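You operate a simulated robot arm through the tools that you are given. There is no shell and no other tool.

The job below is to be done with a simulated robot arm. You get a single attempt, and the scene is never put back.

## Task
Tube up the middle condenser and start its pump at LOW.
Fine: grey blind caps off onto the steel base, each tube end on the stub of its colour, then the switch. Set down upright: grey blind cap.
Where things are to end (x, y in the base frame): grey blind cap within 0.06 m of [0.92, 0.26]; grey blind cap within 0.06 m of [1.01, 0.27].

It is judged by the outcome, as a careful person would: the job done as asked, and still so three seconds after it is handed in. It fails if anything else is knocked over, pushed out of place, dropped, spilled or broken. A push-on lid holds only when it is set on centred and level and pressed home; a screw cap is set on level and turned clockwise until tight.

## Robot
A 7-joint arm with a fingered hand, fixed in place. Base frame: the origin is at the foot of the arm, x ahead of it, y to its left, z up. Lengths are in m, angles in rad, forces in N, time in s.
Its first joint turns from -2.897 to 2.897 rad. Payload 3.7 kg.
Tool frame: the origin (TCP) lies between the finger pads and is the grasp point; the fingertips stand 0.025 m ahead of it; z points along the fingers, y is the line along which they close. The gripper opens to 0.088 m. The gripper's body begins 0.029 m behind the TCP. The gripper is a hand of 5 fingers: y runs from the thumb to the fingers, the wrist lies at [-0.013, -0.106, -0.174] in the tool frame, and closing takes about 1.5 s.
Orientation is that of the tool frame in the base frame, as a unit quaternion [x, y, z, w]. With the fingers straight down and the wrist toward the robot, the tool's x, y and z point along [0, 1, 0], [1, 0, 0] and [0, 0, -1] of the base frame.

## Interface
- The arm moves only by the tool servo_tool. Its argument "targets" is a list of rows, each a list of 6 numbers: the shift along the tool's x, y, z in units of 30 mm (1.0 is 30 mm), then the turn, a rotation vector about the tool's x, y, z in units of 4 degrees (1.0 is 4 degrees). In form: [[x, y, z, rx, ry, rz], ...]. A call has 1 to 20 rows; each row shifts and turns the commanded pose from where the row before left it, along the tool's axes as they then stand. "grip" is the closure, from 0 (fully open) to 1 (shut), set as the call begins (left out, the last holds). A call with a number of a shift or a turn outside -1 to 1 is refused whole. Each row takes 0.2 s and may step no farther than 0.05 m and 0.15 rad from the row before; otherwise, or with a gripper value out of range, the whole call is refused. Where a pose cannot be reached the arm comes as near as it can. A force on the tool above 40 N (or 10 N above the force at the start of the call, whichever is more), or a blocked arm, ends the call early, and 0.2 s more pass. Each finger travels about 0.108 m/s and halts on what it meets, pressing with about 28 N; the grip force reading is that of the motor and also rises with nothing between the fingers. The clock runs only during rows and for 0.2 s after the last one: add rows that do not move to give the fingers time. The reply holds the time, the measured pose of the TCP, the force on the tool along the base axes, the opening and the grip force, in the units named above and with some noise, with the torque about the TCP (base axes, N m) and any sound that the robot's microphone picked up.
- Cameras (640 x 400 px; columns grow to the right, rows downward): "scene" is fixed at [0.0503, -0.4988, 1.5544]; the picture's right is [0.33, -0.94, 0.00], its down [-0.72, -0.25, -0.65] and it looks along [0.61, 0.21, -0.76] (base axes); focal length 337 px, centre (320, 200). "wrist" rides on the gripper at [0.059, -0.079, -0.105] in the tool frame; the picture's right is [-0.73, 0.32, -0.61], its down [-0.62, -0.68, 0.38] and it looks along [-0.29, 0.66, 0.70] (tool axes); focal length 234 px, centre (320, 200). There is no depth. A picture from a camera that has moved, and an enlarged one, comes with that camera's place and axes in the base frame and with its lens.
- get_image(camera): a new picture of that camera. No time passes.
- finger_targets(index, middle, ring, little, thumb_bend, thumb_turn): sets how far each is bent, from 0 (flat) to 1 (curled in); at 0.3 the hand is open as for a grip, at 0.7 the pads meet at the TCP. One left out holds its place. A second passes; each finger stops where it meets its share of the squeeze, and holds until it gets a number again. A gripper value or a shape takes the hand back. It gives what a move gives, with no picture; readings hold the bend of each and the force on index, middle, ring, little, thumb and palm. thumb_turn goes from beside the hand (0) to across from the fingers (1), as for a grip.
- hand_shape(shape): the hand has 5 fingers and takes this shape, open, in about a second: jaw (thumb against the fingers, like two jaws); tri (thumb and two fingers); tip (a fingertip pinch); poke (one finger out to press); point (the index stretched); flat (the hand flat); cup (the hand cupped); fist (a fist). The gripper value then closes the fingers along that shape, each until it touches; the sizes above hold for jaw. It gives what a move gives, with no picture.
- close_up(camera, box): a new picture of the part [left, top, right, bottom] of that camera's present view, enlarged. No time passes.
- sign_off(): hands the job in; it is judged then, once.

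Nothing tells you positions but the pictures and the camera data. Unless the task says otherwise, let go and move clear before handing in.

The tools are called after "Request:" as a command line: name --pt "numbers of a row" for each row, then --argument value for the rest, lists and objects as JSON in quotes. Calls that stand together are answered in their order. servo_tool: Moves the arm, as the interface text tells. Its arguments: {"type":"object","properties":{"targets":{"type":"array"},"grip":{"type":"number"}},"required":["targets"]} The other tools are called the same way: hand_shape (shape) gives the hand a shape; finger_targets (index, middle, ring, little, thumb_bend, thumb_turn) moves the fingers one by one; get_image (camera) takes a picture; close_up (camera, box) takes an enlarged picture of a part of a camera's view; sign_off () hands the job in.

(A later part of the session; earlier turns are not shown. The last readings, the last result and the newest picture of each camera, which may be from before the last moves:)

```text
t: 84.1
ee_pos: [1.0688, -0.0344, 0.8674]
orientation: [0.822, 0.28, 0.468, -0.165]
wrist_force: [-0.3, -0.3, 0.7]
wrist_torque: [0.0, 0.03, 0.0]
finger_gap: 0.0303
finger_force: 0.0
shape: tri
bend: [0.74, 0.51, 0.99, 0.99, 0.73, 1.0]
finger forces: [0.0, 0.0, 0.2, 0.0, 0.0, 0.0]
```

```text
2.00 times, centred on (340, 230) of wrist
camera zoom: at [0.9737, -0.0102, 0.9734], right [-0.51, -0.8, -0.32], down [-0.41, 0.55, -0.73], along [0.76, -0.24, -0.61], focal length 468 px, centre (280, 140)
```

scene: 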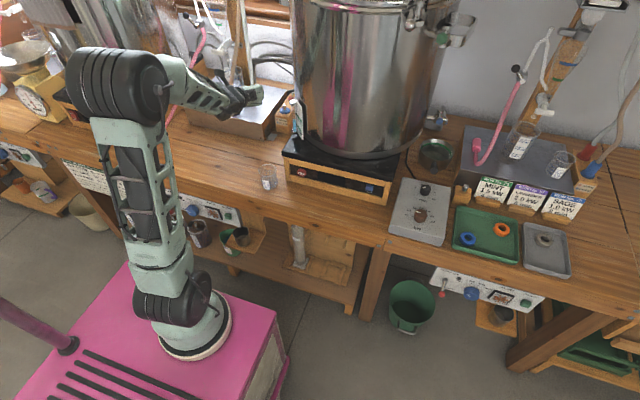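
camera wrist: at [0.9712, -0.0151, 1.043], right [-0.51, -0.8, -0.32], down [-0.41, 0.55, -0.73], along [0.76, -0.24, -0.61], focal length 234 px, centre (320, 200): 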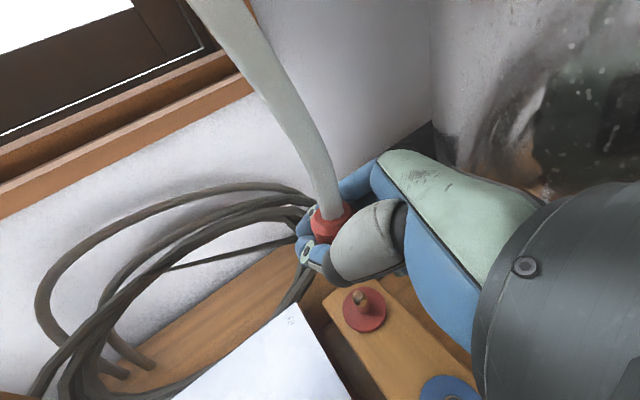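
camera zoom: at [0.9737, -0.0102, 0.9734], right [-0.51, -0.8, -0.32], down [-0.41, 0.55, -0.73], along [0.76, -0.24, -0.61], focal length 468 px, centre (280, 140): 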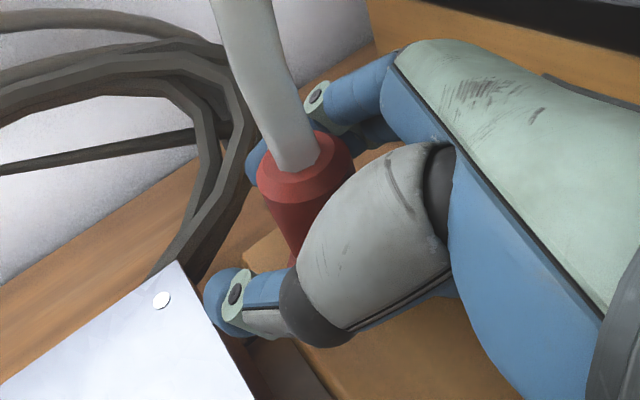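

The collar stands upright on the red stub with the hand open around it. I'll open fully and withdraw about 45 mm back along the fingers, then straight back.

Request:
servo_tool --pt "0 0 0 0 0 0" --pt "0 0 0 0 0 0" --pt "0 0 0 0 0 0" --grip 0.15

Request:
servo_tool --pt "0 0 -0.5 0 0 0" --pt "0 0 -0.5 0 0 0" --pt "0 0 -0.5 0 0 0" --pt "0 0 0 0 0 0"

Request:
get_image --camera "wrist"

Request:
close_up --camera "scene" --box '[200, 30, 340, 130]'

```text
t: 84.9
ee_pos: [1.0692, -0.0342, 0.8677]
orientation: [0.822, 0.281, 0.467, -0.166]
wrist_force: [-0.2, 0.1, 0.7]
wrist_torque: [0.02, 0.01, -0.03]
finger_gap: 0.0743
finger_force: 0.1
shape: tri
bend: [0.27, 0.33, 0.99, 0.99, 0.43, 0.99]
finger forces: [0.0, 0.1, 0.1, 0.1, 0.0, 0.0]
```

```text
t: 85.9
ee_pos: [1.039, -0.0584, 0.8895]
orientation: [0.822, 0.28, 0.467, -0.166]
wrist_force: [0.4, -0.3, -0.3]
wrist_torque: [-0.01, 0.0, 0.01]
finger_gap: 0.0745
finger_force: 0.0
shape: tri
bend: [0.27, 0.33, 0.99, 0.99, 0.43, 0.99]
finger forces: [0.0, 0.1, 0.0, 0.0, 0.1, 0.0]
```

```text
taken
camera wrist: at [0.9449, -0.0337, 0.9961], right [-0.51, -0.8, -0.32], down [-0.41, 0.55, -0.73], along [0.76, -0.24, -0.61], focal length 234 px, centre (320, 200)
```

wrist: 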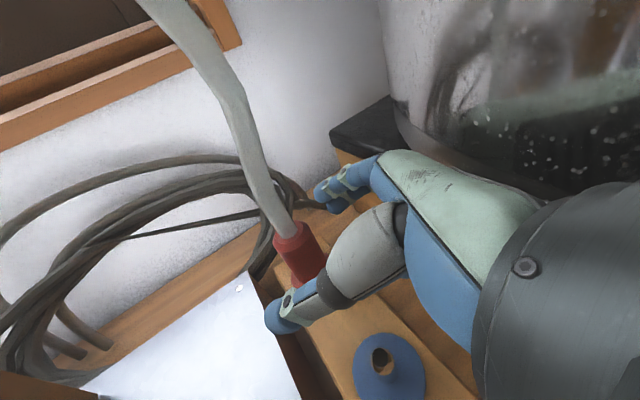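

```text
4.00 times, centred on (270, 80) of scene
camera zoom: at [0.0503, -0.4988, 1.5544], right [0.33, -0.94, 0.0], down [-0.72, -0.25, -0.65], along [0.61, 0.21, -0.76], focal length 1348 px, centre (520, 680)
```

zoom: 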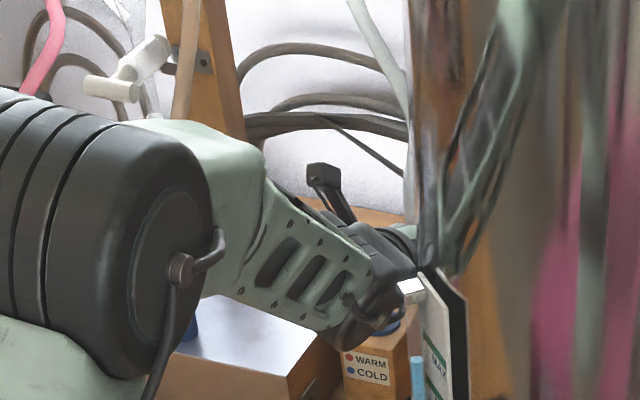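

The red collar is standing on the red stub with its tube arching up. I'll leave upward and back, then swing over to line up with the blue tube end.

Request:
servo_tool --pt "0.229 -0.313 -0.592 0 0 0" --pt "0.229 -0.313 -0.592 0 0 0" --pt "-0.321 -0.719 -0.626 0 0 0" --pt "-0.321 -0.719 -0.626 0 0 0" --pt "-0.321 -0.719 -0.626 0 0 0" --pt "-0.321 -0.719 -0.626 0 0 0" --pt "-0.321 -0.719 -0.626 0 0 0" --pt "-0.321 -0.719 -0.626 0 0 0" --pt "-0.321 -0.719 -0.626 0 0 0" --pt "0 0 0 0 0 0"

Request:
get_image --camera "wrist"

Request:
close_up --camera "scene" --box '[200, 30, 340, 130]'

```text
t: 88.1
ee_pos: [0.8003, -0.0294, 0.9324]
orientation: [0.822, 0.281, 0.468, -0.164]
wrist_force: [-0.1, -0.5, -0.3]
wrist_torque: [0.04, -0.01, 0.02]
finger_gap: 0.0747
finger_force: 0.0
shape: tri
bend: [0.27, 0.33, 0.99, 0.99, 0.43, 0.99]
finger forces: [0.1, 0.0, 0.0, 0.0, 0.0, 0.0]
```

```text
taken
camera wrist: at [0.7049, -0.0056, 1.0389], right [-0.51, -0.8, -0.32], down [-0.41, 0.55, -0.73], along [0.76, -0.24, -0.61], focal length 234 px, centre (320, 200)
```

wrist: 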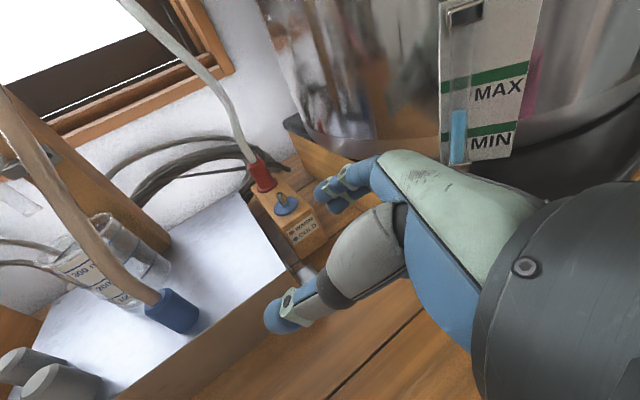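

```text
4.00 times, centred on (270, 80) of scene
camera zoom: at [0.0503, -0.4988, 1.5544], right [0.33, -0.94, 0.0], down [-0.72, -0.25, -0.65], along [0.61, 0.21, -0.76], focal length 1348 px, centre (520, 680)
```

zoom: 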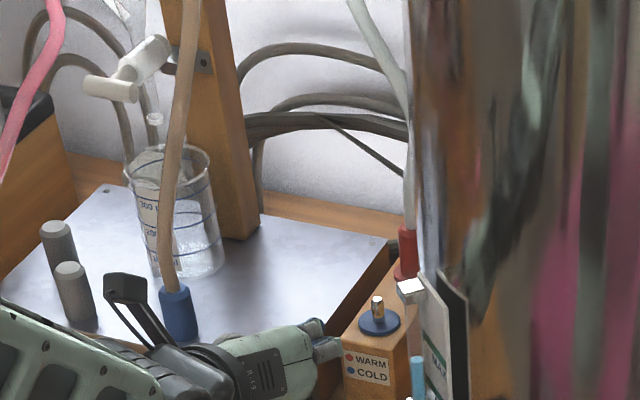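

The red tube stands on its stub. I'll zoom in to see whether it is fully home on the disc and level.

Request:
close_up --camera "wrist" --box '[220, 130, 330, 240]'

Request:
close_up --camera "scene" --box '[270, 70, 320, 110]'

Request:
close_up --camera "wrist" --box '[120, 260, 230, 350]'

```text
3.64 times, centred on (275, 185) of wrist
camera zoom: at [0.7049, -0.0056, 1.0389], right [-0.51, -0.8, -0.32], down [-0.41, 0.55, -0.73], along [0.76, -0.24, -0.61], focal length 852 px, centre (484, 254)
```

zoom: 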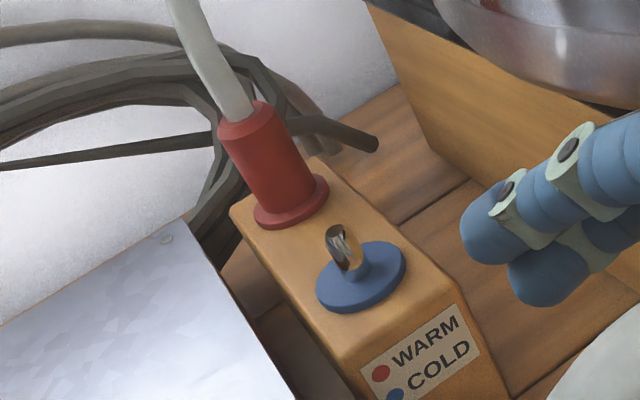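

```text
10.00 times, centred on (295, 90) of scene
camera zoom: at [0.0503, -0.4988, 1.5544], right [0.33, -0.94, 0.0], down [-0.72, -0.25, -0.65], along [0.61, 0.21, -0.76], focal length 3370 px, centre (570, 1300)
```

zoom: 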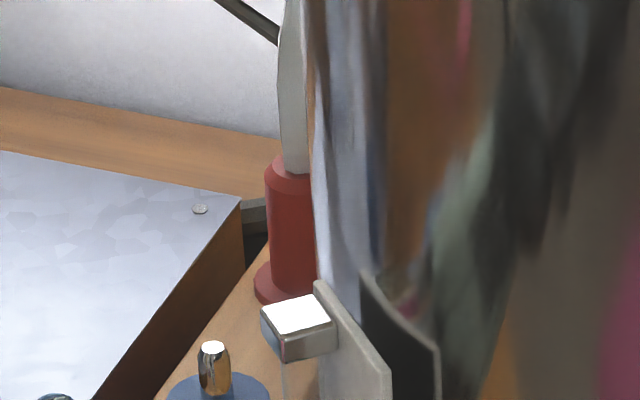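

```text
4.44 times, centred on (175, 305) of wrist
camera zoom: at [0.7049, -0.0056, 1.0389], right [-0.51, -0.8, -0.32], down [-0.41, 0.55, -0.73], along [0.76, -0.24, -0.61], focal length 1041 px, centre (964, -267)
```

zoom: 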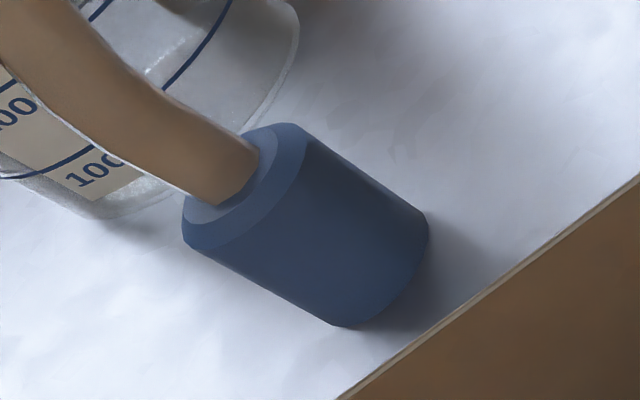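

The red collar sits flush and concentric on its red disc. The blue collar measures (0.9175, 0.12), so I'll line up behind it the same way.

Request:
servo_tool --pt "0.328 -0.406 0.803 0 0 0" --pt "0.328 -0.406 0.803 0 0 0" --pt "0.328 -0.406 0.803 0 0 0" --pt "0.328 -0.406 0.803 0 0 0" --pt "0 0 0 0 0 0" --grip 0.2

Request:
close_up --camera "wrist" --box '[180, 120, 440, 340]'

```text
t: 89.3
ee_pos: [0.8512, 0.0718, 0.9167]
orientation: [0.822, 0.28, 0.467, -0.165]
wrist_force: [0.2, -1.0, 0.8]
wrist_torque: [0.0, 0.0, 0.05]
finger_gap: 0.0706
finger_force: 0.0
shape: tri
bend: [0.27, 0.34, 0.99, 0.99, 0.49, 0.99]
finger forces: [0.1, 0.0, 0.0, 0.0, 0.0, 0.0]
```

```text
1.82 times, centred on (310, 230) of wrist
camera zoom: at [0.7557, 0.0958, 1.0226], right [-0.51, -0.8, -0.32], down [-0.41, 0.55, -0.73], along [0.76, -0.24, -0.61], focal length 426 px, centre (338, 146)
```

zoom: 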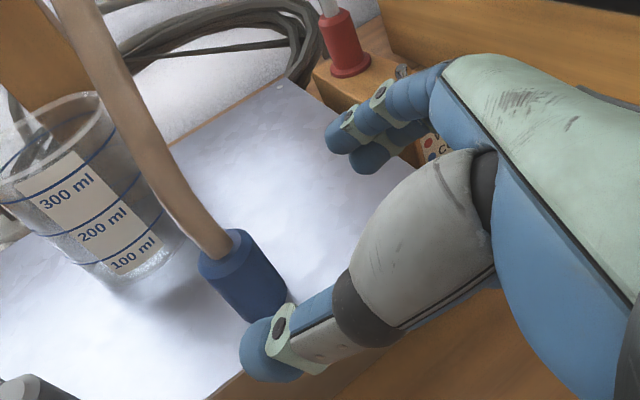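

Same picture as at the red one. I'll slide in along the fingers.

Request:
servo_tool --pt "-0.01 0.027 0.8 0 0 0" --pt "-0.01 0.027 0.8 0 0 0" --pt "-0.01 0.027 0.8 0 0 0" --pt "0 0 0 0 0 0"

Request:
close_up --camera "wrist" --box '[180, 120, 440, 340]'

Request:
close_up --camera "scene" --box '[180, 50, 320, 140]'

```text
t: 90.3
ee_pos: [0.9009, 0.1098, 0.8789]
orientation: [0.822, 0.28, 0.468, -0.164]
wrist_force: [0.3, 0.4, -0.6]
wrist_torque: [0.0, 0.01, -0.02]
finger_gap: 0.0704
finger_force: 0.0
shape: tri
bend: [0.27, 0.34, 0.99, 0.99, 0.49, 0.99]
finger forces: [0.1, 0.1, 0.0, 0.0, 0.0, 0.1]
```

```text
1.82 times, centred on (310, 230) of wrist
camera zoom: at [0.8053, 0.1343, 0.9836], right [-0.51, -0.8, -0.32], down [-0.41, 0.55, -0.73], along [0.76, -0.24, -0.61], focal length 426 px, centre (338, 146)
```

zoom: 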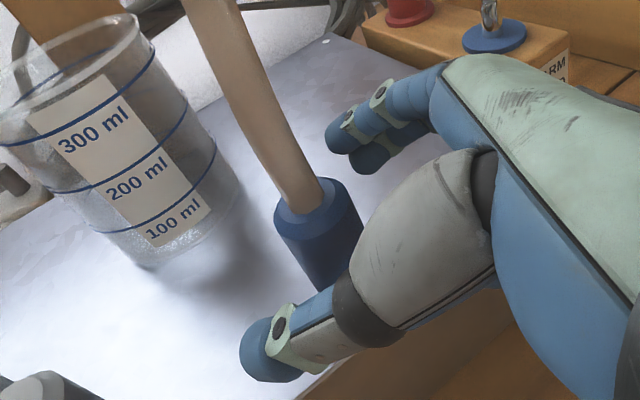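

```text
4.44 times, centred on (250, 95) of scene
camera zoom: at [0.0503, -0.4988, 1.5544], right [0.33, -0.94, 0.0], down [-0.72, -0.25, -0.65], along [0.61, 0.21, -0.76], focal length 1498 px, centre (631, 667)
```

zoom: 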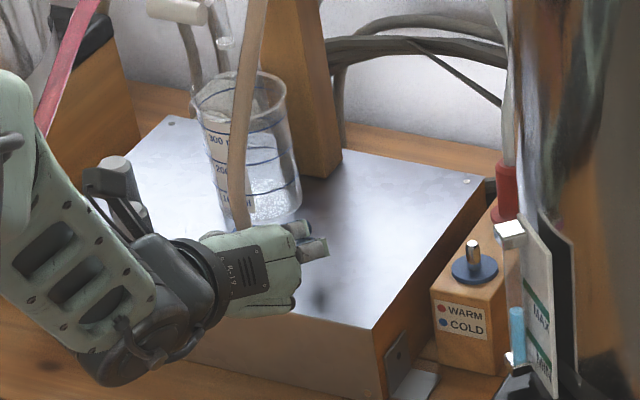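

The collar is centred at about (0.9167, 0.1197). I'll do the final 26 mm and close.

Request:
servo_tool --pt "0.029 -0.024 0.44 0 0 0" --pt "0.028 -0.023 0.44 0 0 0" --pt "0 0 0 0 0 0"

Request:
servo_tool --pt "0 0 0 0 0 0" --pt "0 0 0 0 0 0" --pt "0 0 0 0 0 0" --pt "0 0 0 0 0 0" --pt "0 0 0 0 0 0" --pt "0 0 0 0 0 0" --pt "0 0 0 0 0 0" --grip 1.0

Request:
close_up --camera "wrist" --box '[220, 140, 460, 340]'

```text
t: 91.1
ee_pos: [0.9167, 0.1254, 0.8666]
orientation: [0.822, 0.281, 0.467, -0.165]
wrist_force: [-0.3, 1.0, 0.6]
wrist_torque: [-0.01, 0.01, -0.01]
finger_gap: 0.0707
finger_force: 0.0
shape: tri
bend: [0.27, 0.34, 0.99, 0.99, 0.49, 0.99]
finger forces: [0.0, 0.1, 0.0, 0.0, 0.0, 0.0]
```

```text
t: 92.7
ee_pos: [0.9184, 0.1264, 0.8662]
orientation: [0.822, 0.281, 0.468, -0.165]
wrist_force: [0.7, 0.4, 1.6]
wrist_torque: [-0.06, -0.02, 0.02]
finger_gap: 0.0123
finger_force: 28.3
shape: tri
bend: [0.74, 0.72, 1.0, 1.0, 0.8, 1.0]
finger forces: [6.8, 10.1, 14.0, 0.0, 16.6, 0.1]
```

```text
2.00 times, centred on (340, 240) of wrist
camera zoom: at [0.8232, 0.15, 0.9728], right [-0.51, -0.8, -0.32], down [-0.41, 0.55, -0.73], along [0.76, -0.24, -0.61], focal length 468 px, centre (280, 120)
```

zoom: 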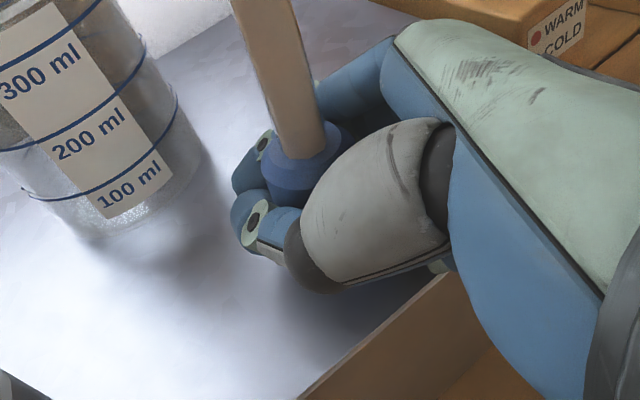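

The blue collar is gripped just like the red one. I'll lift it and check.

Request:
servo_tool --pt "0.31 -0.003 -0.183 0 0 0" --pt "0.62 -0.006 -0.366 0 0 0" --pt "0.62 -0.006 -0.366 0 0 0" --pt "0.31 -0.003 -0.183 0 0 0" --pt "0.31 -0.003 -0.183 0 0 0"

Request:
close_up --camera "scene" --box '[160, 20, 320, 130]'

Request:
get_image --camera "wrist"

```text
t: 93.9
ee_pos: [0.9182, 0.1241, 0.943]
orientation: [0.822, 0.281, 0.467, -0.165]
wrist_force: [0.0, -0.7, -1.2]
wrist_torque: [0.02, 0.01, -0.04]
finger_gap: 0.0125
finger_force: 28.0
shape: tri
bend: [0.74, 0.72, 1.0, 1.0, 0.8, 1.0]
finger forces: [7.2, 10.2, 14.6, 0.0, 16.2, 0.1]
```

```text
3.64 times, centred on (240, 75) of scene
camera zoom: at [0.0503, -0.4988, 1.5544], right [0.33, -0.94, 0.0], down [-0.72, -0.25, -0.65], along [0.61, 0.21, -0.76], focal length 1226 px, centre (611, 654)
```

zoom: 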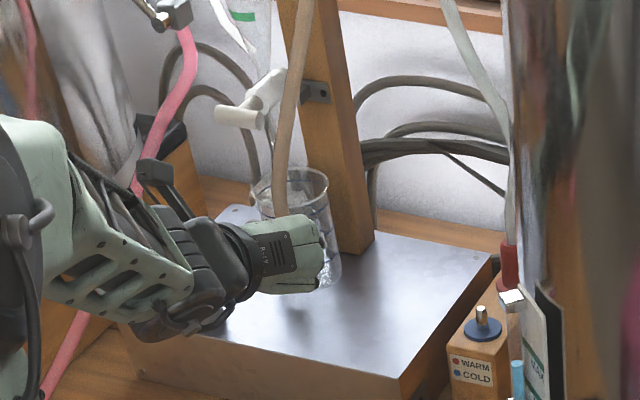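

```text
taken
camera wrist: at [0.8222, 0.1479, 1.0483], right [-0.51, -0.8, -0.32], down [-0.41, 0.55, -0.73], along [0.76, -0.24, -0.61], focal length 234 px, centre (320, 200)
```

wrist: 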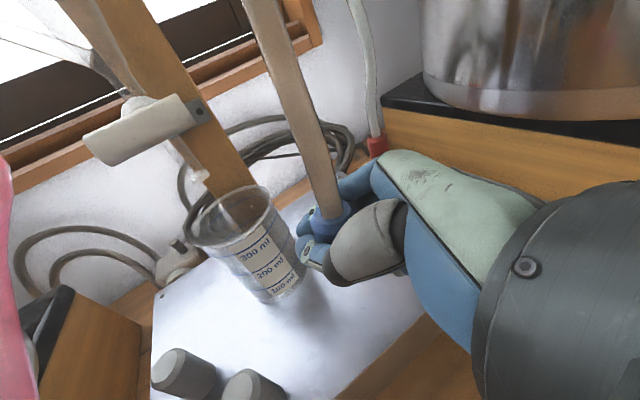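

The lift was clean and the brown tube follows freely. I'll carry it over to above the blue stub.

Request:
servo_tool --pt "-0.112 0.796 -0.16 0 0 0" --pt "-0.112 0.796 -0.16 0 0 0" --pt "-0.112 0.796 -0.16 0 0 0" --pt "-0.112 0.796 -0.16 0 0 0" --pt "-0.112 0.796 -0.16 0 0 0" --pt "-0.112 0.796 -0.16 0 0 0" --pt "-0.112 0.796 -0.16 0 0 0" --pt "0 0 0 0 0 0"

Request:
servo_tool --pt "0 0 0 0 0 0"

Request:
close_up --camera "wrist" --box '[260, 160, 440, 330]'

Request:
get_image --camera "wrist"

Request:
close_up --camera "scene" --box '[200, 30, 340, 130]'

```text
t: 95.7
ee_pos: [0.9877, -0.0321, 0.9384]
orientation: [0.822, 0.281, 0.467, -0.164]
wrist_force: [0.5, -0.9, -0.8]
wrist_torque: [-0.01, -0.02, 0.03]
finger_gap: 0.0122
finger_force: 27.9
shape: tri
bend: [0.74, 0.72, 1.0, 1.0, 0.8, 1.0]
finger forces: [7.3, 10.2, 14.0, 0.0, 15.4, 0.1]
```

```text
t: 96.1
ee_pos: [0.9884, -0.0307, 0.9374]
orientation: [0.822, 0.281, 0.468, -0.165]
wrist_force: [0.6, -0.1, -0.8]
wrist_torque: [-0.04, -0.04, -0.01]
finger_gap: 0.0123
finger_force: 28.6
shape: tri
bend: [0.74, 0.72, 1.0, 1.0, 0.8, 1.0]
finger forces: [7.2, 10.2, 14.0, 0.1, 15.2, 0.0]
```

```text
2.35 times, centred on (350, 245) of wrist
camera zoom: at [0.8931, -0.0075, 1.0443], right [-0.51, -0.8, -0.32], down [-0.41, 0.55, -0.73], along [0.76, -0.24, -0.61], focal length 551 px, centre (249, 94)
```

zoom: 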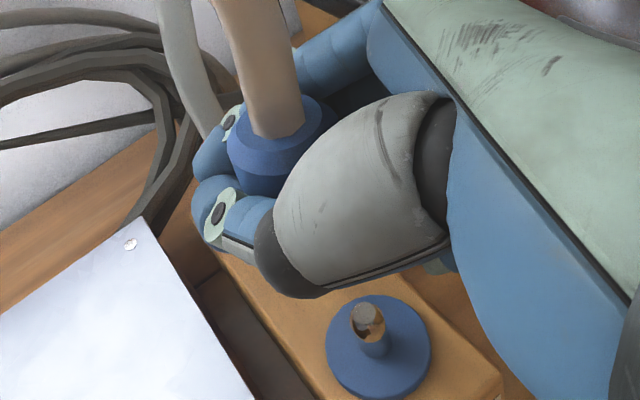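

```text
taken
camera wrist: at [0.8931, -0.0075, 1.0443], right [-0.51, -0.8, -0.32], down [-0.41, 0.55, -0.73], along [0.76, -0.24, -0.61], focal length 234 px, centre (320, 200)
```

wrist: 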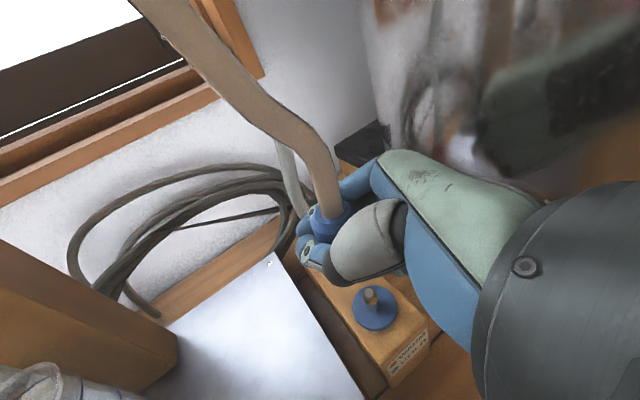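

```text
4.00 times, centred on (270, 80) of scene
camera zoom: at [0.0503, -0.4988, 1.5544], right [0.33, -0.94, 0.0], down [-0.72, -0.25, -0.65], along [0.61, 0.21, -0.76], focal length 1348 px, centre (520, 680)
```

zoom: 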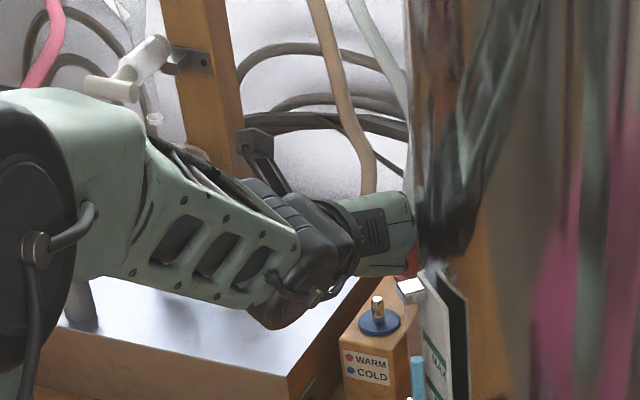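

Averaging the estimates, I want the TCP at about (0.987,-0.035) for the blue stub. I'll shift about 4 mm right, lower to just above the spigot, and re-read.

Request:
servo_tool --pt "-0.055 0.075 -0.095 0 0 0" --pt "-0.43 0.005 0.254 0 0 0" --pt "-0.345 0.004 0.203 0 0 0" --pt "0 0 0 0 0 0"

Request:
servo_tool --pt "0 0 0 0 0 0"

Request:
servo_tool --pt "0 0 0 0 0 0"

Request:
close_up --camera "wrist" --box '[260, 160, 440, 330]'

```text
t: 97.1
ee_pos: [0.9883, -0.0351, 0.9107]
orientation: [0.822, 0.281, 0.466, -0.165]
wrist_force: [0.4, -0.5, 0.6]
wrist_torque: [0.0, 0.02, 0.01]
finger_gap: 0.0122
finger_force: 28.0
shape: tri
bend: [0.74, 0.72, 1.0, 1.0, 0.8, 1.0]
finger forces: [7.2, 10.2, 14.0, 0.1, 15.2, 0.0]
```

```text
t: 97.5
ee_pos: [0.9886, -0.0352, 0.9097]
orientation: [0.822, 0.281, 0.467, -0.165]
wrist_force: [0.3, 0.1, -0.2]
wrist_torque: [-0.01, -0.02, -0.02]
finger_gap: 0.0123
finger_force: 27.7
shape: tri
bend: [0.74, 0.72, 1.0, 1.0, 0.8, 1.0]
finger forces: [7.2, 10.2, 14.1, 0.0, 15.3, 0.1]
```

```text
t: 97.9
ee_pos: [0.9868, -0.0347, 0.9112]
orientation: [0.822, 0.281, 0.467, -0.166]
wrist_force: [0.1, -0.1, -0.1]
wrist_torque: [0.0, 0.02, -0.04]
finger_gap: 0.0122
finger_force: 28.2
shape: tri
bend: [0.74, 0.72, 1.0, 1.0, 0.8, 1.0]
finger forces: [7.2, 10.2, 14.1, 0.0, 15.2, 0.0]
```

```text
2.35 times, centred on (350, 245) of wrist
camera zoom: at [0.8929, -0.0111, 1.0166], right [-0.51, -0.8, -0.32], down [-0.41, 0.55, -0.73], along [0.76, -0.24, -0.61], focal length 551 px, centre (249, 94)
```

zoom: 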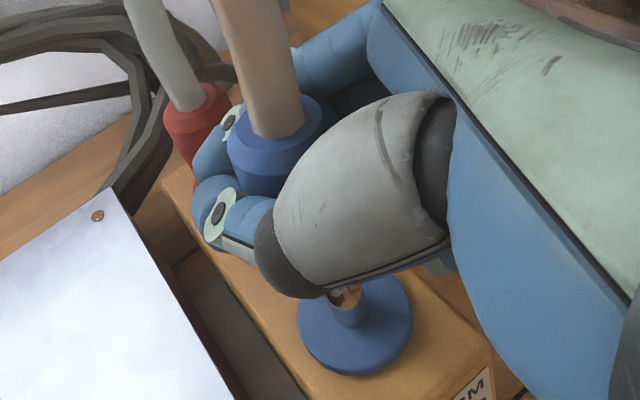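

By comparison with the red one's successful approach, this alignment is within a couple of millimetres. I'll lower stepwise, watching for any contact on the spigot tip.

Request:
servo_tool --pt "-0.115 0.001 0.068 0 0 0" --pt "-0.115 0.001 0.068 0 0 0" --pt "0 0 0 0 0 0"

Request:
servo_tool --pt "-0.115 0.001 0.068 0 0 0" --pt "0 0 0 0 0 0"

Request:
servo_tool --pt "-0.115 0.001 0.068 0 0 0" --pt "0 0 0 0 0 0"

Request:
servo_tool --pt "-0.115 0.001 0.068 0 0 0" --pt "0 0 0 0 0 0"

```text
t: 98.7
ee_pos: [0.9873, -0.0353, 0.9029]
orientation: [0.822, 0.281, 0.468, -0.164]
wrist_force: [0.2, -0.6, -0.8]
wrist_torque: [-0.01, 0.01, 0.03]
finger_gap: 0.0126
finger_force: 27.7
shape: tri
bend: [0.74, 0.72, 1.0, 1.0, 0.8, 1.0]
finger forces: [7.2, 10.1, 14.1, 0.0, 15.2, 0.0]
```

```text
t: 99.3
ee_pos: [0.988, -0.0352, 0.8979]
orientation: [0.822, 0.28, 0.468, -0.165]
wrist_force: [0.5, -0.5, -1.4]
wrist_torque: [0.01, -0.03, -0.01]
finger_gap: 0.0122
finger_force: 28.0
shape: tri
bend: [0.74, 0.72, 1.0, 1.0, 0.8, 1.0]
finger forces: [7.3, 10.2, 14.0, 0.0, 15.2, 0.0]
```

```text
t: 99.9
ee_pos: [0.9871, -0.0347, 0.8944]
orientation: [0.822, 0.281, 0.467, -0.165]
wrist_force: [0.3, 0.4, -1.4]
wrist_torque: [-0.03, 0.01, -0.01]
finger_gap: 0.0124
finger_force: 28.3
shape: tri
bend: [0.74, 0.72, 1.0, 1.0, 0.8, 1.0]
finger forces: [7.3, 10.2, 14.1, 0.0, 15.1, 0.0]
```

```text
t: 100.5
ee_pos: [0.9877, -0.0356, 0.8904]
orientation: [0.822, 0.281, 0.467, -0.165]
wrist_force: [0.5, 0.5, -0.6]
wrist_torque: [-0.02, 0.0, 0.0]
finger_gap: 0.0123
finger_force: 27.8
shape: tri
bend: [0.74, 0.72, 1.0, 1.0, 0.8, 1.0]
finger forces: [7.2, 10.1, 14.0, 0.1, 15.3, 0.1]
```

No contact, as with the red. I'll continue down toward the seat.

Request:
servo_tool --pt "-0.115 0.001 0.068 0 0 0" --pt "0 0 0 0 0 0"

Request:
servo_tool --pt "-0.115 0.001 0.068 0 0 0" --pt "0 0 0 0 0 0"

Request:
servo_tool --pt "-0.115 0.001 0.068 0 0 0" --pt "0 0 0 0 0 0"

Request:
servo_tool --pt "-0.115 0.001 0.068 0 0 0" --pt "0 0 0 0 0 0"

Request:
servo_tool --pt "-0.086 0.001 0.051 0 0 0" --pt "0 0 0 0 0 0"

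```text
t: 101.1
ee_pos: [0.9876, -0.036, 0.887]
orientation: [0.822, 0.28, 0.468, -0.166]
wrist_force: [-0.6, 0.6, -0.1]
wrist_torque: [-0.02, 0.02, 0.01]
finger_gap: 0.0122
finger_force: 27.4
shape: tri
bend: [0.74, 0.72, 1.0, 1.0, 0.8, 1.0]
finger forces: [7.2, 10.2, 14.1, 0.0, 15.1, 0.1]
```

```text
t: 101.7
ee_pos: [0.9868, -0.0357, 0.8842]
orientation: [0.822, 0.281, 0.467, -0.165]
wrist_force: [0.5, -0.7, 0.1]
wrist_torque: [-0.02, 0.0, 0.02]
finger_gap: 0.0123
finger_force: 28.3
shape: tri
bend: [0.74, 0.72, 1.0, 1.0, 0.8, 1.0]
finger forces: [7.2, 10.3, 14.1, 0.0, 15.3, 0.1]
```

```text
t: 102.3
ee_pos: [0.9864, -0.0345, 0.877]
orientation: [0.823, 0.28, 0.467, -0.165]
wrist_force: [-0.8, 0.0, -0.2]
wrist_torque: [0.01, -0.02, -0.02]
finger_gap: 0.0121
finger_force: 27.9
shape: tri
bend: [0.74, 0.72, 1.0, 1.0, 0.8, 1.0]
finger forces: [7.2, 10.2, 14.1, 0.0, 15.2, 0.0]
```

```text
t: 102.9
ee_pos: [0.9874, -0.0355, 0.8747]
orientation: [0.822, 0.281, 0.468, -0.165]
wrist_force: [0.1, 0.0, -1.9]
wrist_torque: [-0.05, 0.02, -0.01]
finger_gap: 0.0126
finger_force: 28.5
shape: tri
bend: [0.74, 0.72, 1.0, 1.0, 0.8, 1.0]
finger forces: [7.2, 10.2, 14.2, 0.0, 15.3, 0.0]
```

```text
t: 103.5
ee_pos: [0.9861, -0.0347, 0.8722]
orientation: [0.822, 0.281, 0.467, -0.165]
wrist_force: [-0.9, -0.2, -0.2]
wrist_torque: [-0.02, -0.01, 0.0]
finger_gap: 0.0123
finger_force: 27.9
shape: tri
bend: [0.74, 0.72, 1.0, 1.0, 0.8, 1.0]
finger forces: [7.3, 10.2, 14.1, 0.0, 15.2, 0.0]
```

Near the disc now. I'll press home in 2 mm steps.

Request:
servo_tool --pt "-0.058 0.001 0.034 0 0 0" --pt "0 0 0 0 0 0"

Request:
servo_tool --pt "-0.058 0.001 0.034 0 0 0" --pt "0 0 0 0 0 0"

Request:
servo_tool --pt "-0.058 0.001 0.034 0 0 0" --pt "0 0 0 0 0 0"

Request:
close_up --camera "wrist" --box '[260, 160, 440, 330]'

```text
t: 104.1
ee_pos: [0.9864, -0.0358, 0.8698]
orientation: [0.821, 0.282, 0.468, -0.165]
wrist_force: [-0.3, 0.8, 5.2]
wrist_torque: [-0.06, 0.03, 0.0]
finger_gap: 0.0121
finger_force: 27.9
shape: tri
bend: [0.74, 0.72, 1.0, 1.0, 0.8, 1.0]
finger forces: [6.2, 10.4, 13.9, 0.0, 15.1, 0.1]
```

```text
t: 104.7
ee_pos: [0.9871, -0.0354, 0.8688]
orientation: [0.822, 0.281, 0.468, -0.165]
wrist_force: [0.1, 3.9, 14.9]
wrist_torque: [-0.18, -0.02, 0.02]
finger_gap: 0.012
finger_force: 27.5
shape: tri
bend: [0.74, 0.72, 1.0, 1.0, 0.81, 1.0]
finger forces: [5.6, 10.8, 12.7, 0.0, 15.4, 0.1]
```

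```text
t: 105.3
ee_pos: [0.9867, -0.0362, 0.8668]
orientation: [0.822, 0.281, 0.468, -0.164]
wrist_force: [-0.5, 5.7, 20.0]
wrist_torque: [-0.23, -0.05, -0.01]
finger_gap: 0.0125
finger_force: 27.7
shape: tri
bend: [0.74, 0.72, 1.0, 1.0, 0.81, 1.0]
finger forces: [5.0, 11.7, 13.7, 0.0, 15.8, 0.1]
```

```text
2.35 times, centred on (350, 245) of wrist
camera zoom: at [0.891, -0.0118, 0.9724], right [-0.51, -0.8, -0.32], down [-0.41, 0.55, -0.73], along [0.76, -0.24, -0.61], focal length 551 px, centre (249, 94)
```

zoom: 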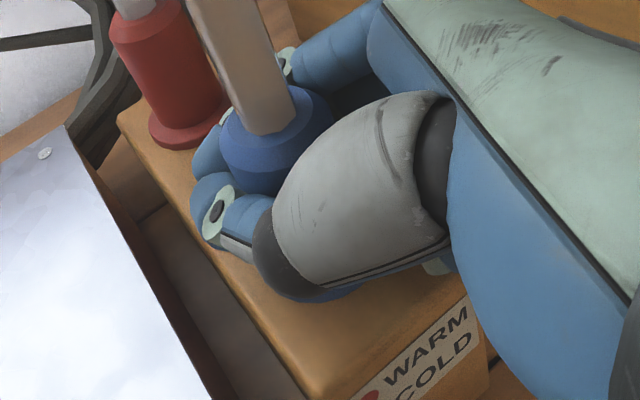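

It behaves the same as the red, and the seated red collar is visible behind it. I'll press to about 30 N, then ease off.

Request:
servo_tool --pt "-0.058 0.001 0.034 0 0 0" --pt "0 0 0 0 0 0"

Request:
servo_tool --pt "-0.058 0.001 0.034 0 0 0" --pt "0 0 0 0 0 0"

Request:
servo_tool --pt "0.086 -0.001 -0.051 0 0 0" --pt "0.086 -0.001 -0.051 0 0 0" --pt "0 0 0 0 0 0"

```text
t: 105.9
ee_pos: [0.986, -0.0363, 0.8649]
orientation: [0.821, 0.281, 0.468, -0.165]
wrist_force: [1.1, 6.2, 25.7]
wrist_torque: [-0.15, -0.11, -0.01]
finger_gap: 0.0123
finger_force: 27.8
shape: tri
bend: [0.74, 0.72, 1.0, 1.0, 0.81, 1.0]
finger forces: [6.0, 12.2, 13.4, 0.0, 13.0, 0.0]
```

```text
t: 106.5
ee_pos: [0.9867, -0.0357, 0.8627]
orientation: [0.821, 0.28, 0.47, -0.164]
wrist_force: [-0.3, 5.6, 34.3]
wrist_torque: [-0.45, 0.16, -0.09]
finger_gap: 0.0117
finger_force: 28.1
shape: tri
bend: [0.74, 0.72, 1.0, 1.0, 0.82, 1.0]
finger forces: [6.4, 11.9, 13.6, 9.1, 12.5, 0.0]
```

```text
t: 107.3
ee_pos: [0.9852, -0.0352, 0.8652]
orientation: [0.823, 0.28, 0.466, -0.166]
wrist_force: [1.1, 2.0, 2.1]
wrist_torque: [-0.1, -0.03, -0.02]
finger_gap: 0.0117
finger_force: 28.2
shape: tri
bend: [0.74, 0.72, 1.0, 0.99, 0.82, 1.0]
finger forces: [4.9, 9.9, 13.4, 2.3, 10.5, 0.0]
```

Pressed home at about 34 N and eased to near zero. I'll open the hand gradually.

Request:
servo_tool --pt "0 0 0 0 0 0" --pt "0 0 0 0 0 0" --grip 0.85

Request:
servo_tool --pt "0 0 0 0 0 0" --pt "0 0 0 0 0 0" --grip 0.65

Request:
servo_tool --pt "0 0 0 0 0 0" --pt "0 0 0 0 0 0" --pt "0 0 0 0 0 0" --grip 0.22

Request:
close_up --camera "wrist" --box '[220, 130, 460, 330]'

```text
t: 107.9
ee_pos: [0.9862, -0.0356, 0.8665]
orientation: [0.822, 0.28, 0.467, -0.165]
wrist_force: [-0.5, -0.5, 0.6]
wrist_torque: [0.01, -0.02, -0.01]
finger_gap: 0.0131
finger_force: 0.0
shape: tri
bend: [0.73, 0.61, 0.99, 0.99, 0.74, 1.0]
finger forces: [0.0, 0.0, 0.1, 0.0, 0.0, 0.0]
```

```text
t: 108.5
ee_pos: [0.986, -0.0354, 0.8675]
orientation: [0.822, 0.282, 0.467, -0.165]
wrist_force: [0.0, 0.3, 0.0]
wrist_torque: [0.0, 0.02, -0.03]
finger_gap: 0.0302
finger_force: 0.2
shape: tri
bend: [0.74, 0.51, 0.99, 0.99, 0.73, 1.0]
finger forces: [0.0, 0.1, 0.2, 0.1, 0.0, 0.1]
```

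```text
t: 109.3
ee_pos: [0.9859, -0.0348, 0.868]
orientation: [0.822, 0.281, 0.467, -0.165]
wrist_force: [-0.7, -0.4, 0.1]
wrist_torque: [-0.01, 0.01, -0.02]
finger_gap: 0.0685
finger_force: 0.1
shape: tri
bend: [0.27, 0.35, 0.99, 0.99, 0.51, 0.99]
finger forces: [0.0, 0.1, 0.2, 0.0, 0.0, 0.0]
```

```text
2.00 times, centred on (340, 230) of wrist
camera zoom: at [0.8908, -0.0116, 0.9732], right [-0.51, -0.8, -0.32], down [-0.41, 0.55, -0.73], along [0.76, -0.24, -0.61], focal length 468 px, centre (280, 140)
```

zoom: 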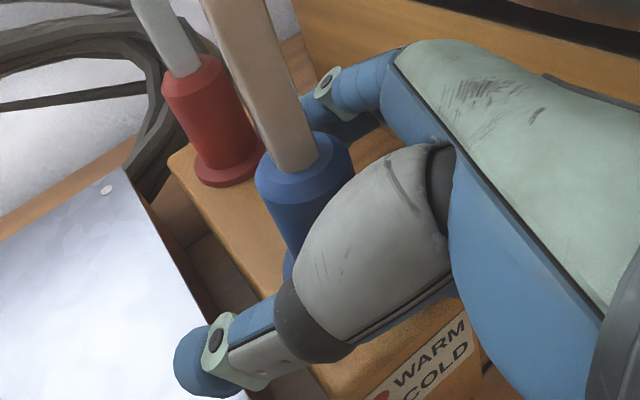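

Both tube ends stand on their stubs. I'll withdraw the hand back and up, clear of the gauge.

Request:
servo_tool --pt "0 -0.087 -0.502 0 0 0" --pt "0 -0.087 -0.502 0 0 0" --pt "0 -0.087 -0.502 0 0 0" --pt "0.229 -0.313 -0.592 0 0 0" --pt "0.229 -0.313 -0.592 0 0 0" --pt "-0.344 -0.774 -0.57 0 0 0" --pt "-0.344 -0.774 -0.57 0 0 0" --pt "-0.344 -0.774 -0.57 0 0 0" --pt "-0.344 -0.774 -0.57 0 0 0" --pt "-0.344 -0.774 -0.57 0 0 0" --pt "0 0 0 0 0 0"

Request:
get_image --camera "wrist"

Request:
close_up --camera "scene" --box '[180, 30, 320, 130]'

```text
t: 111.7
ee_pos: [0.7735, -0.0233, 0.9215]
orientation: [0.822, 0.281, 0.467, -0.165]
wrist_force: [0.6, 0.8, -0.1]
wrist_torque: [-0.01, 0.0, -0.01]
finger_gap: 0.0685
finger_force: 0.2
shape: tri
bend: [0.27, 0.35, 0.99, 0.99, 0.51, 0.99]
finger forces: [0.0, 0.0, 0.0, 0.1, 0.0, 0.0]
```

```text
taken
camera wrist: at [0.6779, 0.0005, 1.0284], right [-0.51, -0.8, -0.32], down [-0.41, 0.55, -0.73], along [0.76, -0.24, -0.61], focal length 234 px, centre (320, 200)
```

wrist: 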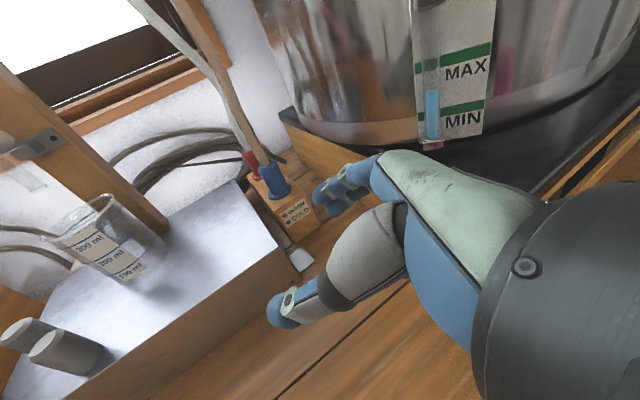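

```text
4.00 times, centred on (250, 80) of scene
camera zoom: at [0.0503, -0.4988, 1.5544], right [0.33, -0.94, 0.0], down [-0.72, -0.25, -0.65], along [0.61, 0.21, -0.76], focal length 1348 px, centre (600, 680)
```

zoom: 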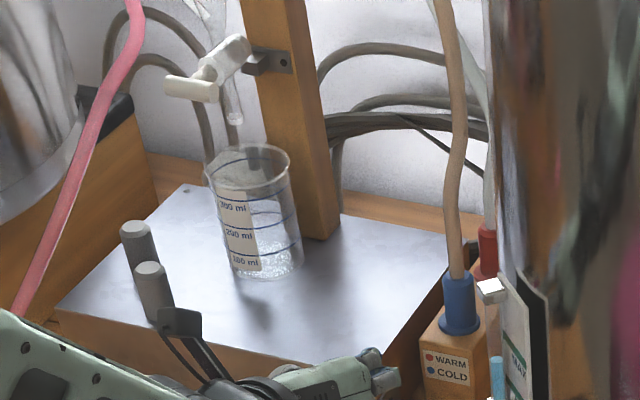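

Both collars are on. I'll zoom in to verify they sit flush, and check the caps.

Request:
close_up --camera "wrist" --box '[220, 130, 340, 240]'

Request:
close_up --camera "scene" --box '[270, 75, 320, 125]'

Request:
close_up --camera "scene" --box '[190, 70, 250, 110]'

```text
3.64 times, centred on (280, 185) of wrist
camera zoom: at [0.6779, 0.0005, 1.0284], right [-0.51, -0.8, -0.32], down [-0.41, 0.55, -0.73], along [0.76, -0.24, -0.61], focal length 852 px, centre (466, 254)
```

zoom: 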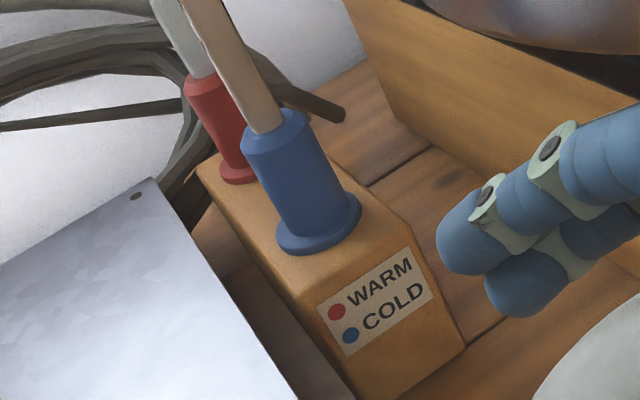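

```text
8.00 times, centred on (295, 100) of scene
camera zoom: at [0.0503, -0.4988, 1.5544], right [0.33, -0.94, 0.0], down [-0.72, -0.25, -0.65], along [0.61, 0.21, -0.76], focal length 2696 px, centre (520, 1000)
```

zoom: 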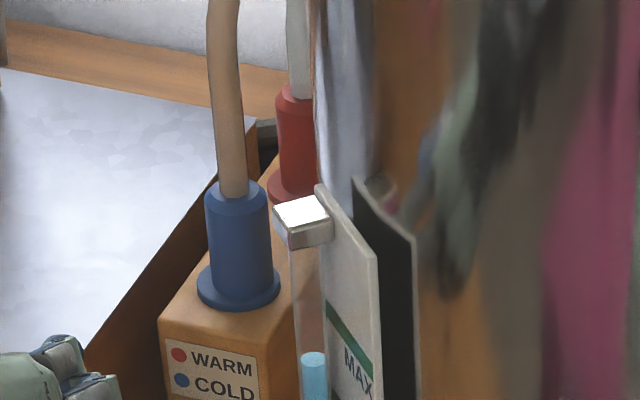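

```text
10.00 times, centred on (220, 90) of scene
camera zoom: at [0.0503, -0.4988, 1.5544], right [0.33, -0.94, 0.0], down [-0.72, -0.25, -0.65], along [0.61, 0.21, -0.76], focal length 3370 px, centre (1320, 1300)
```

zoom: 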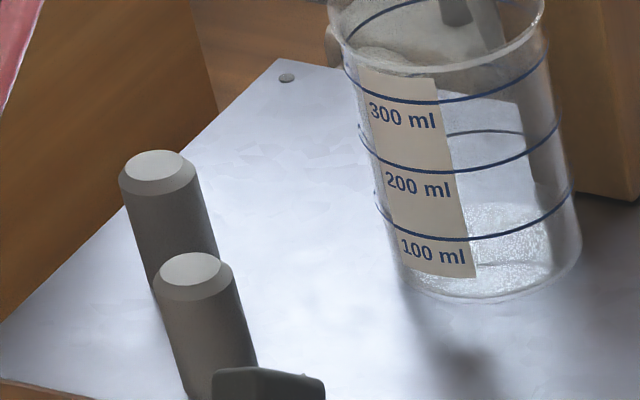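

Both collars are flush and concentric on their discs, and both caps stand upright. Next is the pump panel under the bench front, so I'll look at it closely.

Request:
get_image --camera "scene"

Request:
close_up --camera "scene" --box '[155, 180, 245, 240]'

Request:
close_up --camera "scene" --box '[425, 260, 525, 320]'

```text
taken
```

scene: 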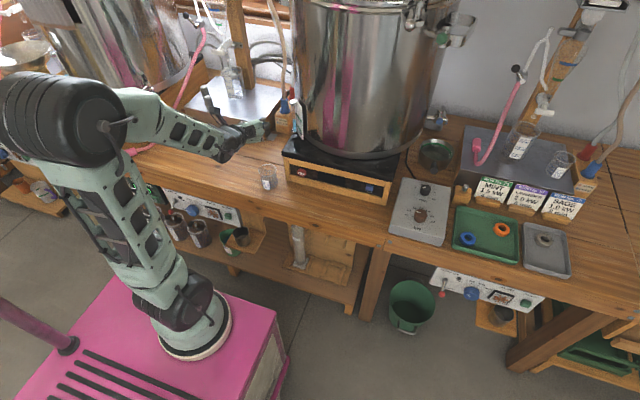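

```text
6.67 times, centred on (200, 210) of scene
camera zoom: at [0.0503, -0.4988, 1.5544], right [0.33, -0.94, 0.0], down [-0.72, -0.25, -0.65], along [0.61, 0.21, -0.76], focal length 2247 px, centre (1120, 133)
```

zoom: 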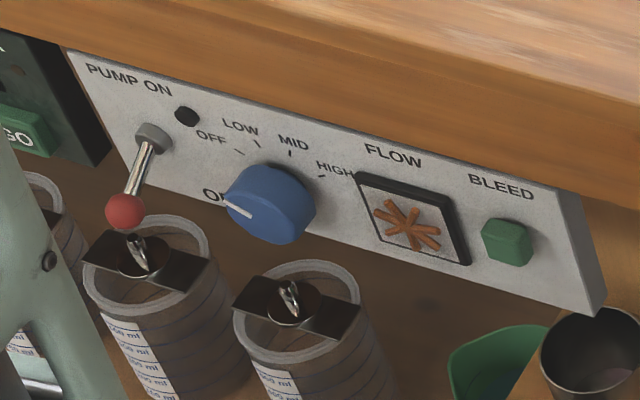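

```text
6.40 times, centred on (475, 290) of scene
camera zoom: at [0.0503, -0.4988, 1.5544], right [0.33, -0.94, 0.0], down [-0.72, -0.25, -0.65], along [0.61, 0.21, -0.76], focal length 2157 px, centre (-672, -376)
```

zoom: 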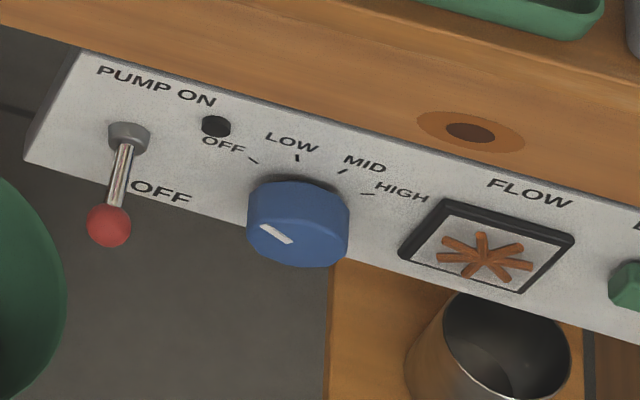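

The panel has a toggle (lever down = OFF) and a blue rotary knob (OFF/LOW/MID/HIGH) that appears to point at OFF. I'll retract into open space and return the hand to the straight-down orientation so I can look at the panel from the front.

Request:
servo_tool --pt "0.093 -0.758 -0.88 0 0 0" --pt "0.093 -0.758 -0.88 0 0 0" --pt "0.093 -0.758 -0.88 0 0 0" --pt "0.093 -0.758 -0.88 0 0 0" --pt "0.093 -0.758 -0.88 0 0 0" --pt "0 0 0 0 -1 0" --pt "0 0 0 0 -1 0" --pt "0 0 0 0 -1 0" --pt "0 0 0 0 -1 0" --pt "0 0 0 0 -1 0" --pt "0 0 0 0 -1 0" --pt "0 0 0 0 -1 0" --pt "0 0 0 0 -1 0" --pt "0 0 0 0 -1 0" --pt "0 0 0 0 -1 0" --pt "0 0 0 0 -1 0" --pt "0 0 0 0 -1 0" --pt "0 0 0 0 -1 0" --pt "0 0 0 0 -1 0" --pt "0 0 0 0 -1 0"

Request:
servo_tool --pt "0 0 0 0 0 -1" --pt "0 0 0 0 0 -1" --pt "0 0 0 0 0 -1" --pt "0 0 0 0 0 -1" --pt "0 0 0 0 0 -1" --pt "0 0 0 0 0 -1" --pt "0 0 0 0 0 -1" --pt "0 0 0 0 0 -1" --pt "0 0 0 0 0 -1" --pt "0 0 0 0 0 -1" --pt "0 0 0 0 0 -1" --pt "0 0 0 0 0 -1" --pt "0 0 0 0 0 -1" --pt "0 0 0 0 0 0"

Request:
get_image --camera "wrist"

Request:
get_image --camera "scene"

```text
t: 115.9
ee_pos: [0.6309, 0.0042, 1.0132]
orientation: [0.945, 0.327, -0.007, -0.005]
wrist_force: [0.3, -0.2, 0.3]
wrist_torque: [0.01, 0.02, -0.02]
finger_gap: 0.0681
finger_force: 0.1
shape: tri
bend: [0.27, 0.35, 0.99, 0.99, 0.51, 0.99]
finger forces: [0.0, 0.0, 0.0, 0.1, 0.0, 0.1]
out of reach, approached as far as the arm can: row 3, 4, 5
```

```text
t: 118.9
ee_pos: [0.6289, 0.0019, 1.0155]
orientation: [0.707, 0.707, -0.005, -0.005]
wrist_force: [0.5, 0.6, -0.2]
wrist_torque: [-0.05, 0.0, -0.03]
finger_gap: 0.0686
finger_force: 0.0
shape: tri
bend: [0.27, 0.35, 0.99, 0.99, 0.51, 0.99]
finger forces: [0.1, 0.1, 0.0, 0.1, 0.0, 0.0]
```

```text
taken
camera wrist: at [0.5514, 0.0603, 1.1221], right [0.33, -0.73, 0.6], down [-0.69, -0.62, -0.37], along [0.65, -0.29, -0.7], focal length 234 px, centre (320, 200)
```

wrist: 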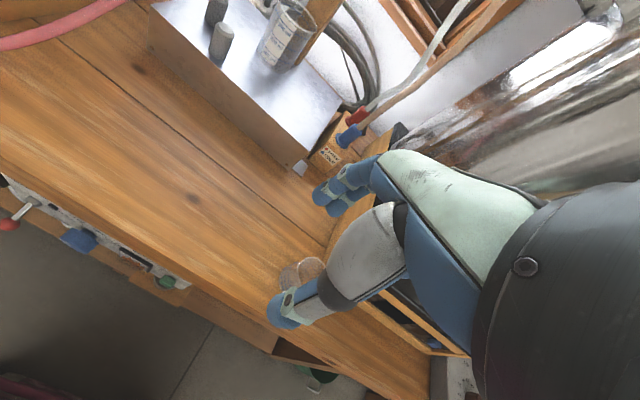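

```text
taken
```

scene: 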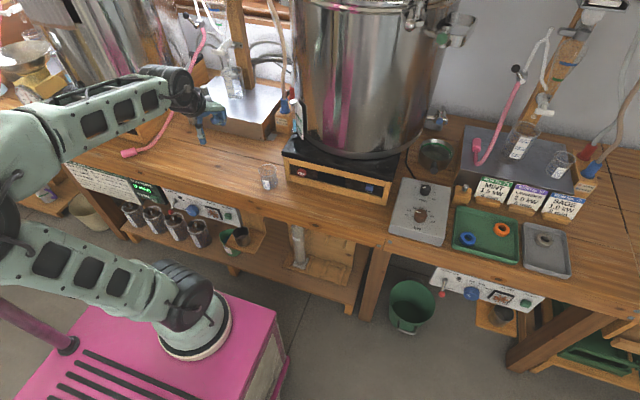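

The horizontal hand pose runs out of reach close in, but straight-down works. I'll shift left and a bit lower to view the panel from in front.

Request:
servo_tool --pt "0.833 -0.167 0.217 0 0 0" --pt "0.833 -0.167 0.217 0 0 0" --pt "0.833 -0.167 0.217 0 0 0" --pt "0.833 -0.167 0.217 0 0 0" --pt "0.833 -0.167 0.217 0 0 0" --pt "0.833 -0.167 0.217 0 0 0" --pt "0.833 -0.167 0.217 0 0 0" --pt "0.833 -0.167 0.217 0 0 0" --pt "0.833 -0.167 0.217 0 0 0"

Request:
get_image --camera "wrist"

Request:
get_image --camera "scene"

```text
t: 120.9
ee_pos: [0.581, 0.227, 0.9564]
orientation: [0.707, 0.707, -0.004, -0.006]
wrist_force: [-0.4, 0.0, -1.5]
wrist_torque: [0.01, -0.04, 0.03]
finger_gap: 0.0686
finger_force: 0.1
shape: tri
bend: [0.27, 0.35, 0.99, 0.99, 0.51, 0.99]
finger forces: [0.1, 0.1, 0.1, 0.0, 0.1, 0.0]
```

```text
taken
camera wrist: at [0.5043, 0.2854, 1.0644], right [0.33, -0.73, 0.6], down [-0.69, -0.62, -0.37], along [0.65, -0.29, -0.7], focal length 234 px, centre (320, 200)
```

wrist: 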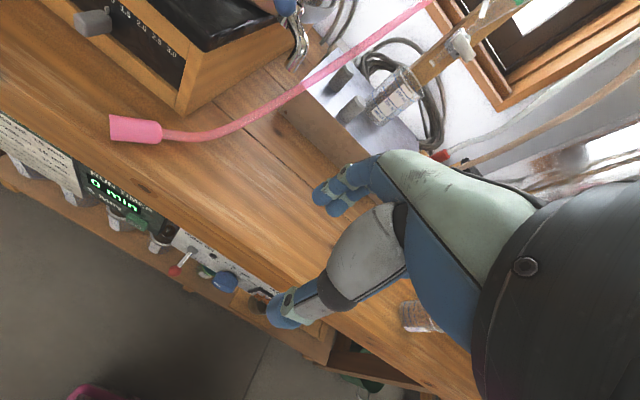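

```text
taken
```

scene: 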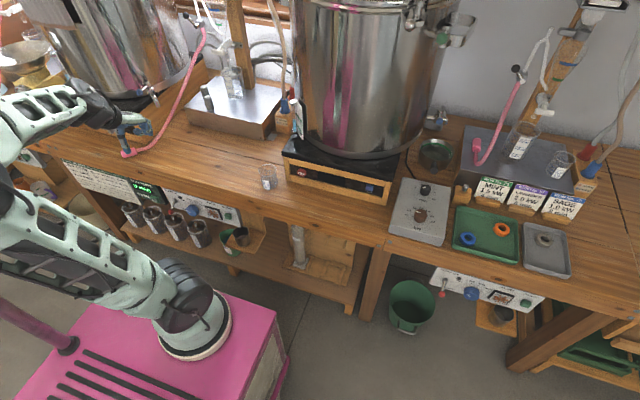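

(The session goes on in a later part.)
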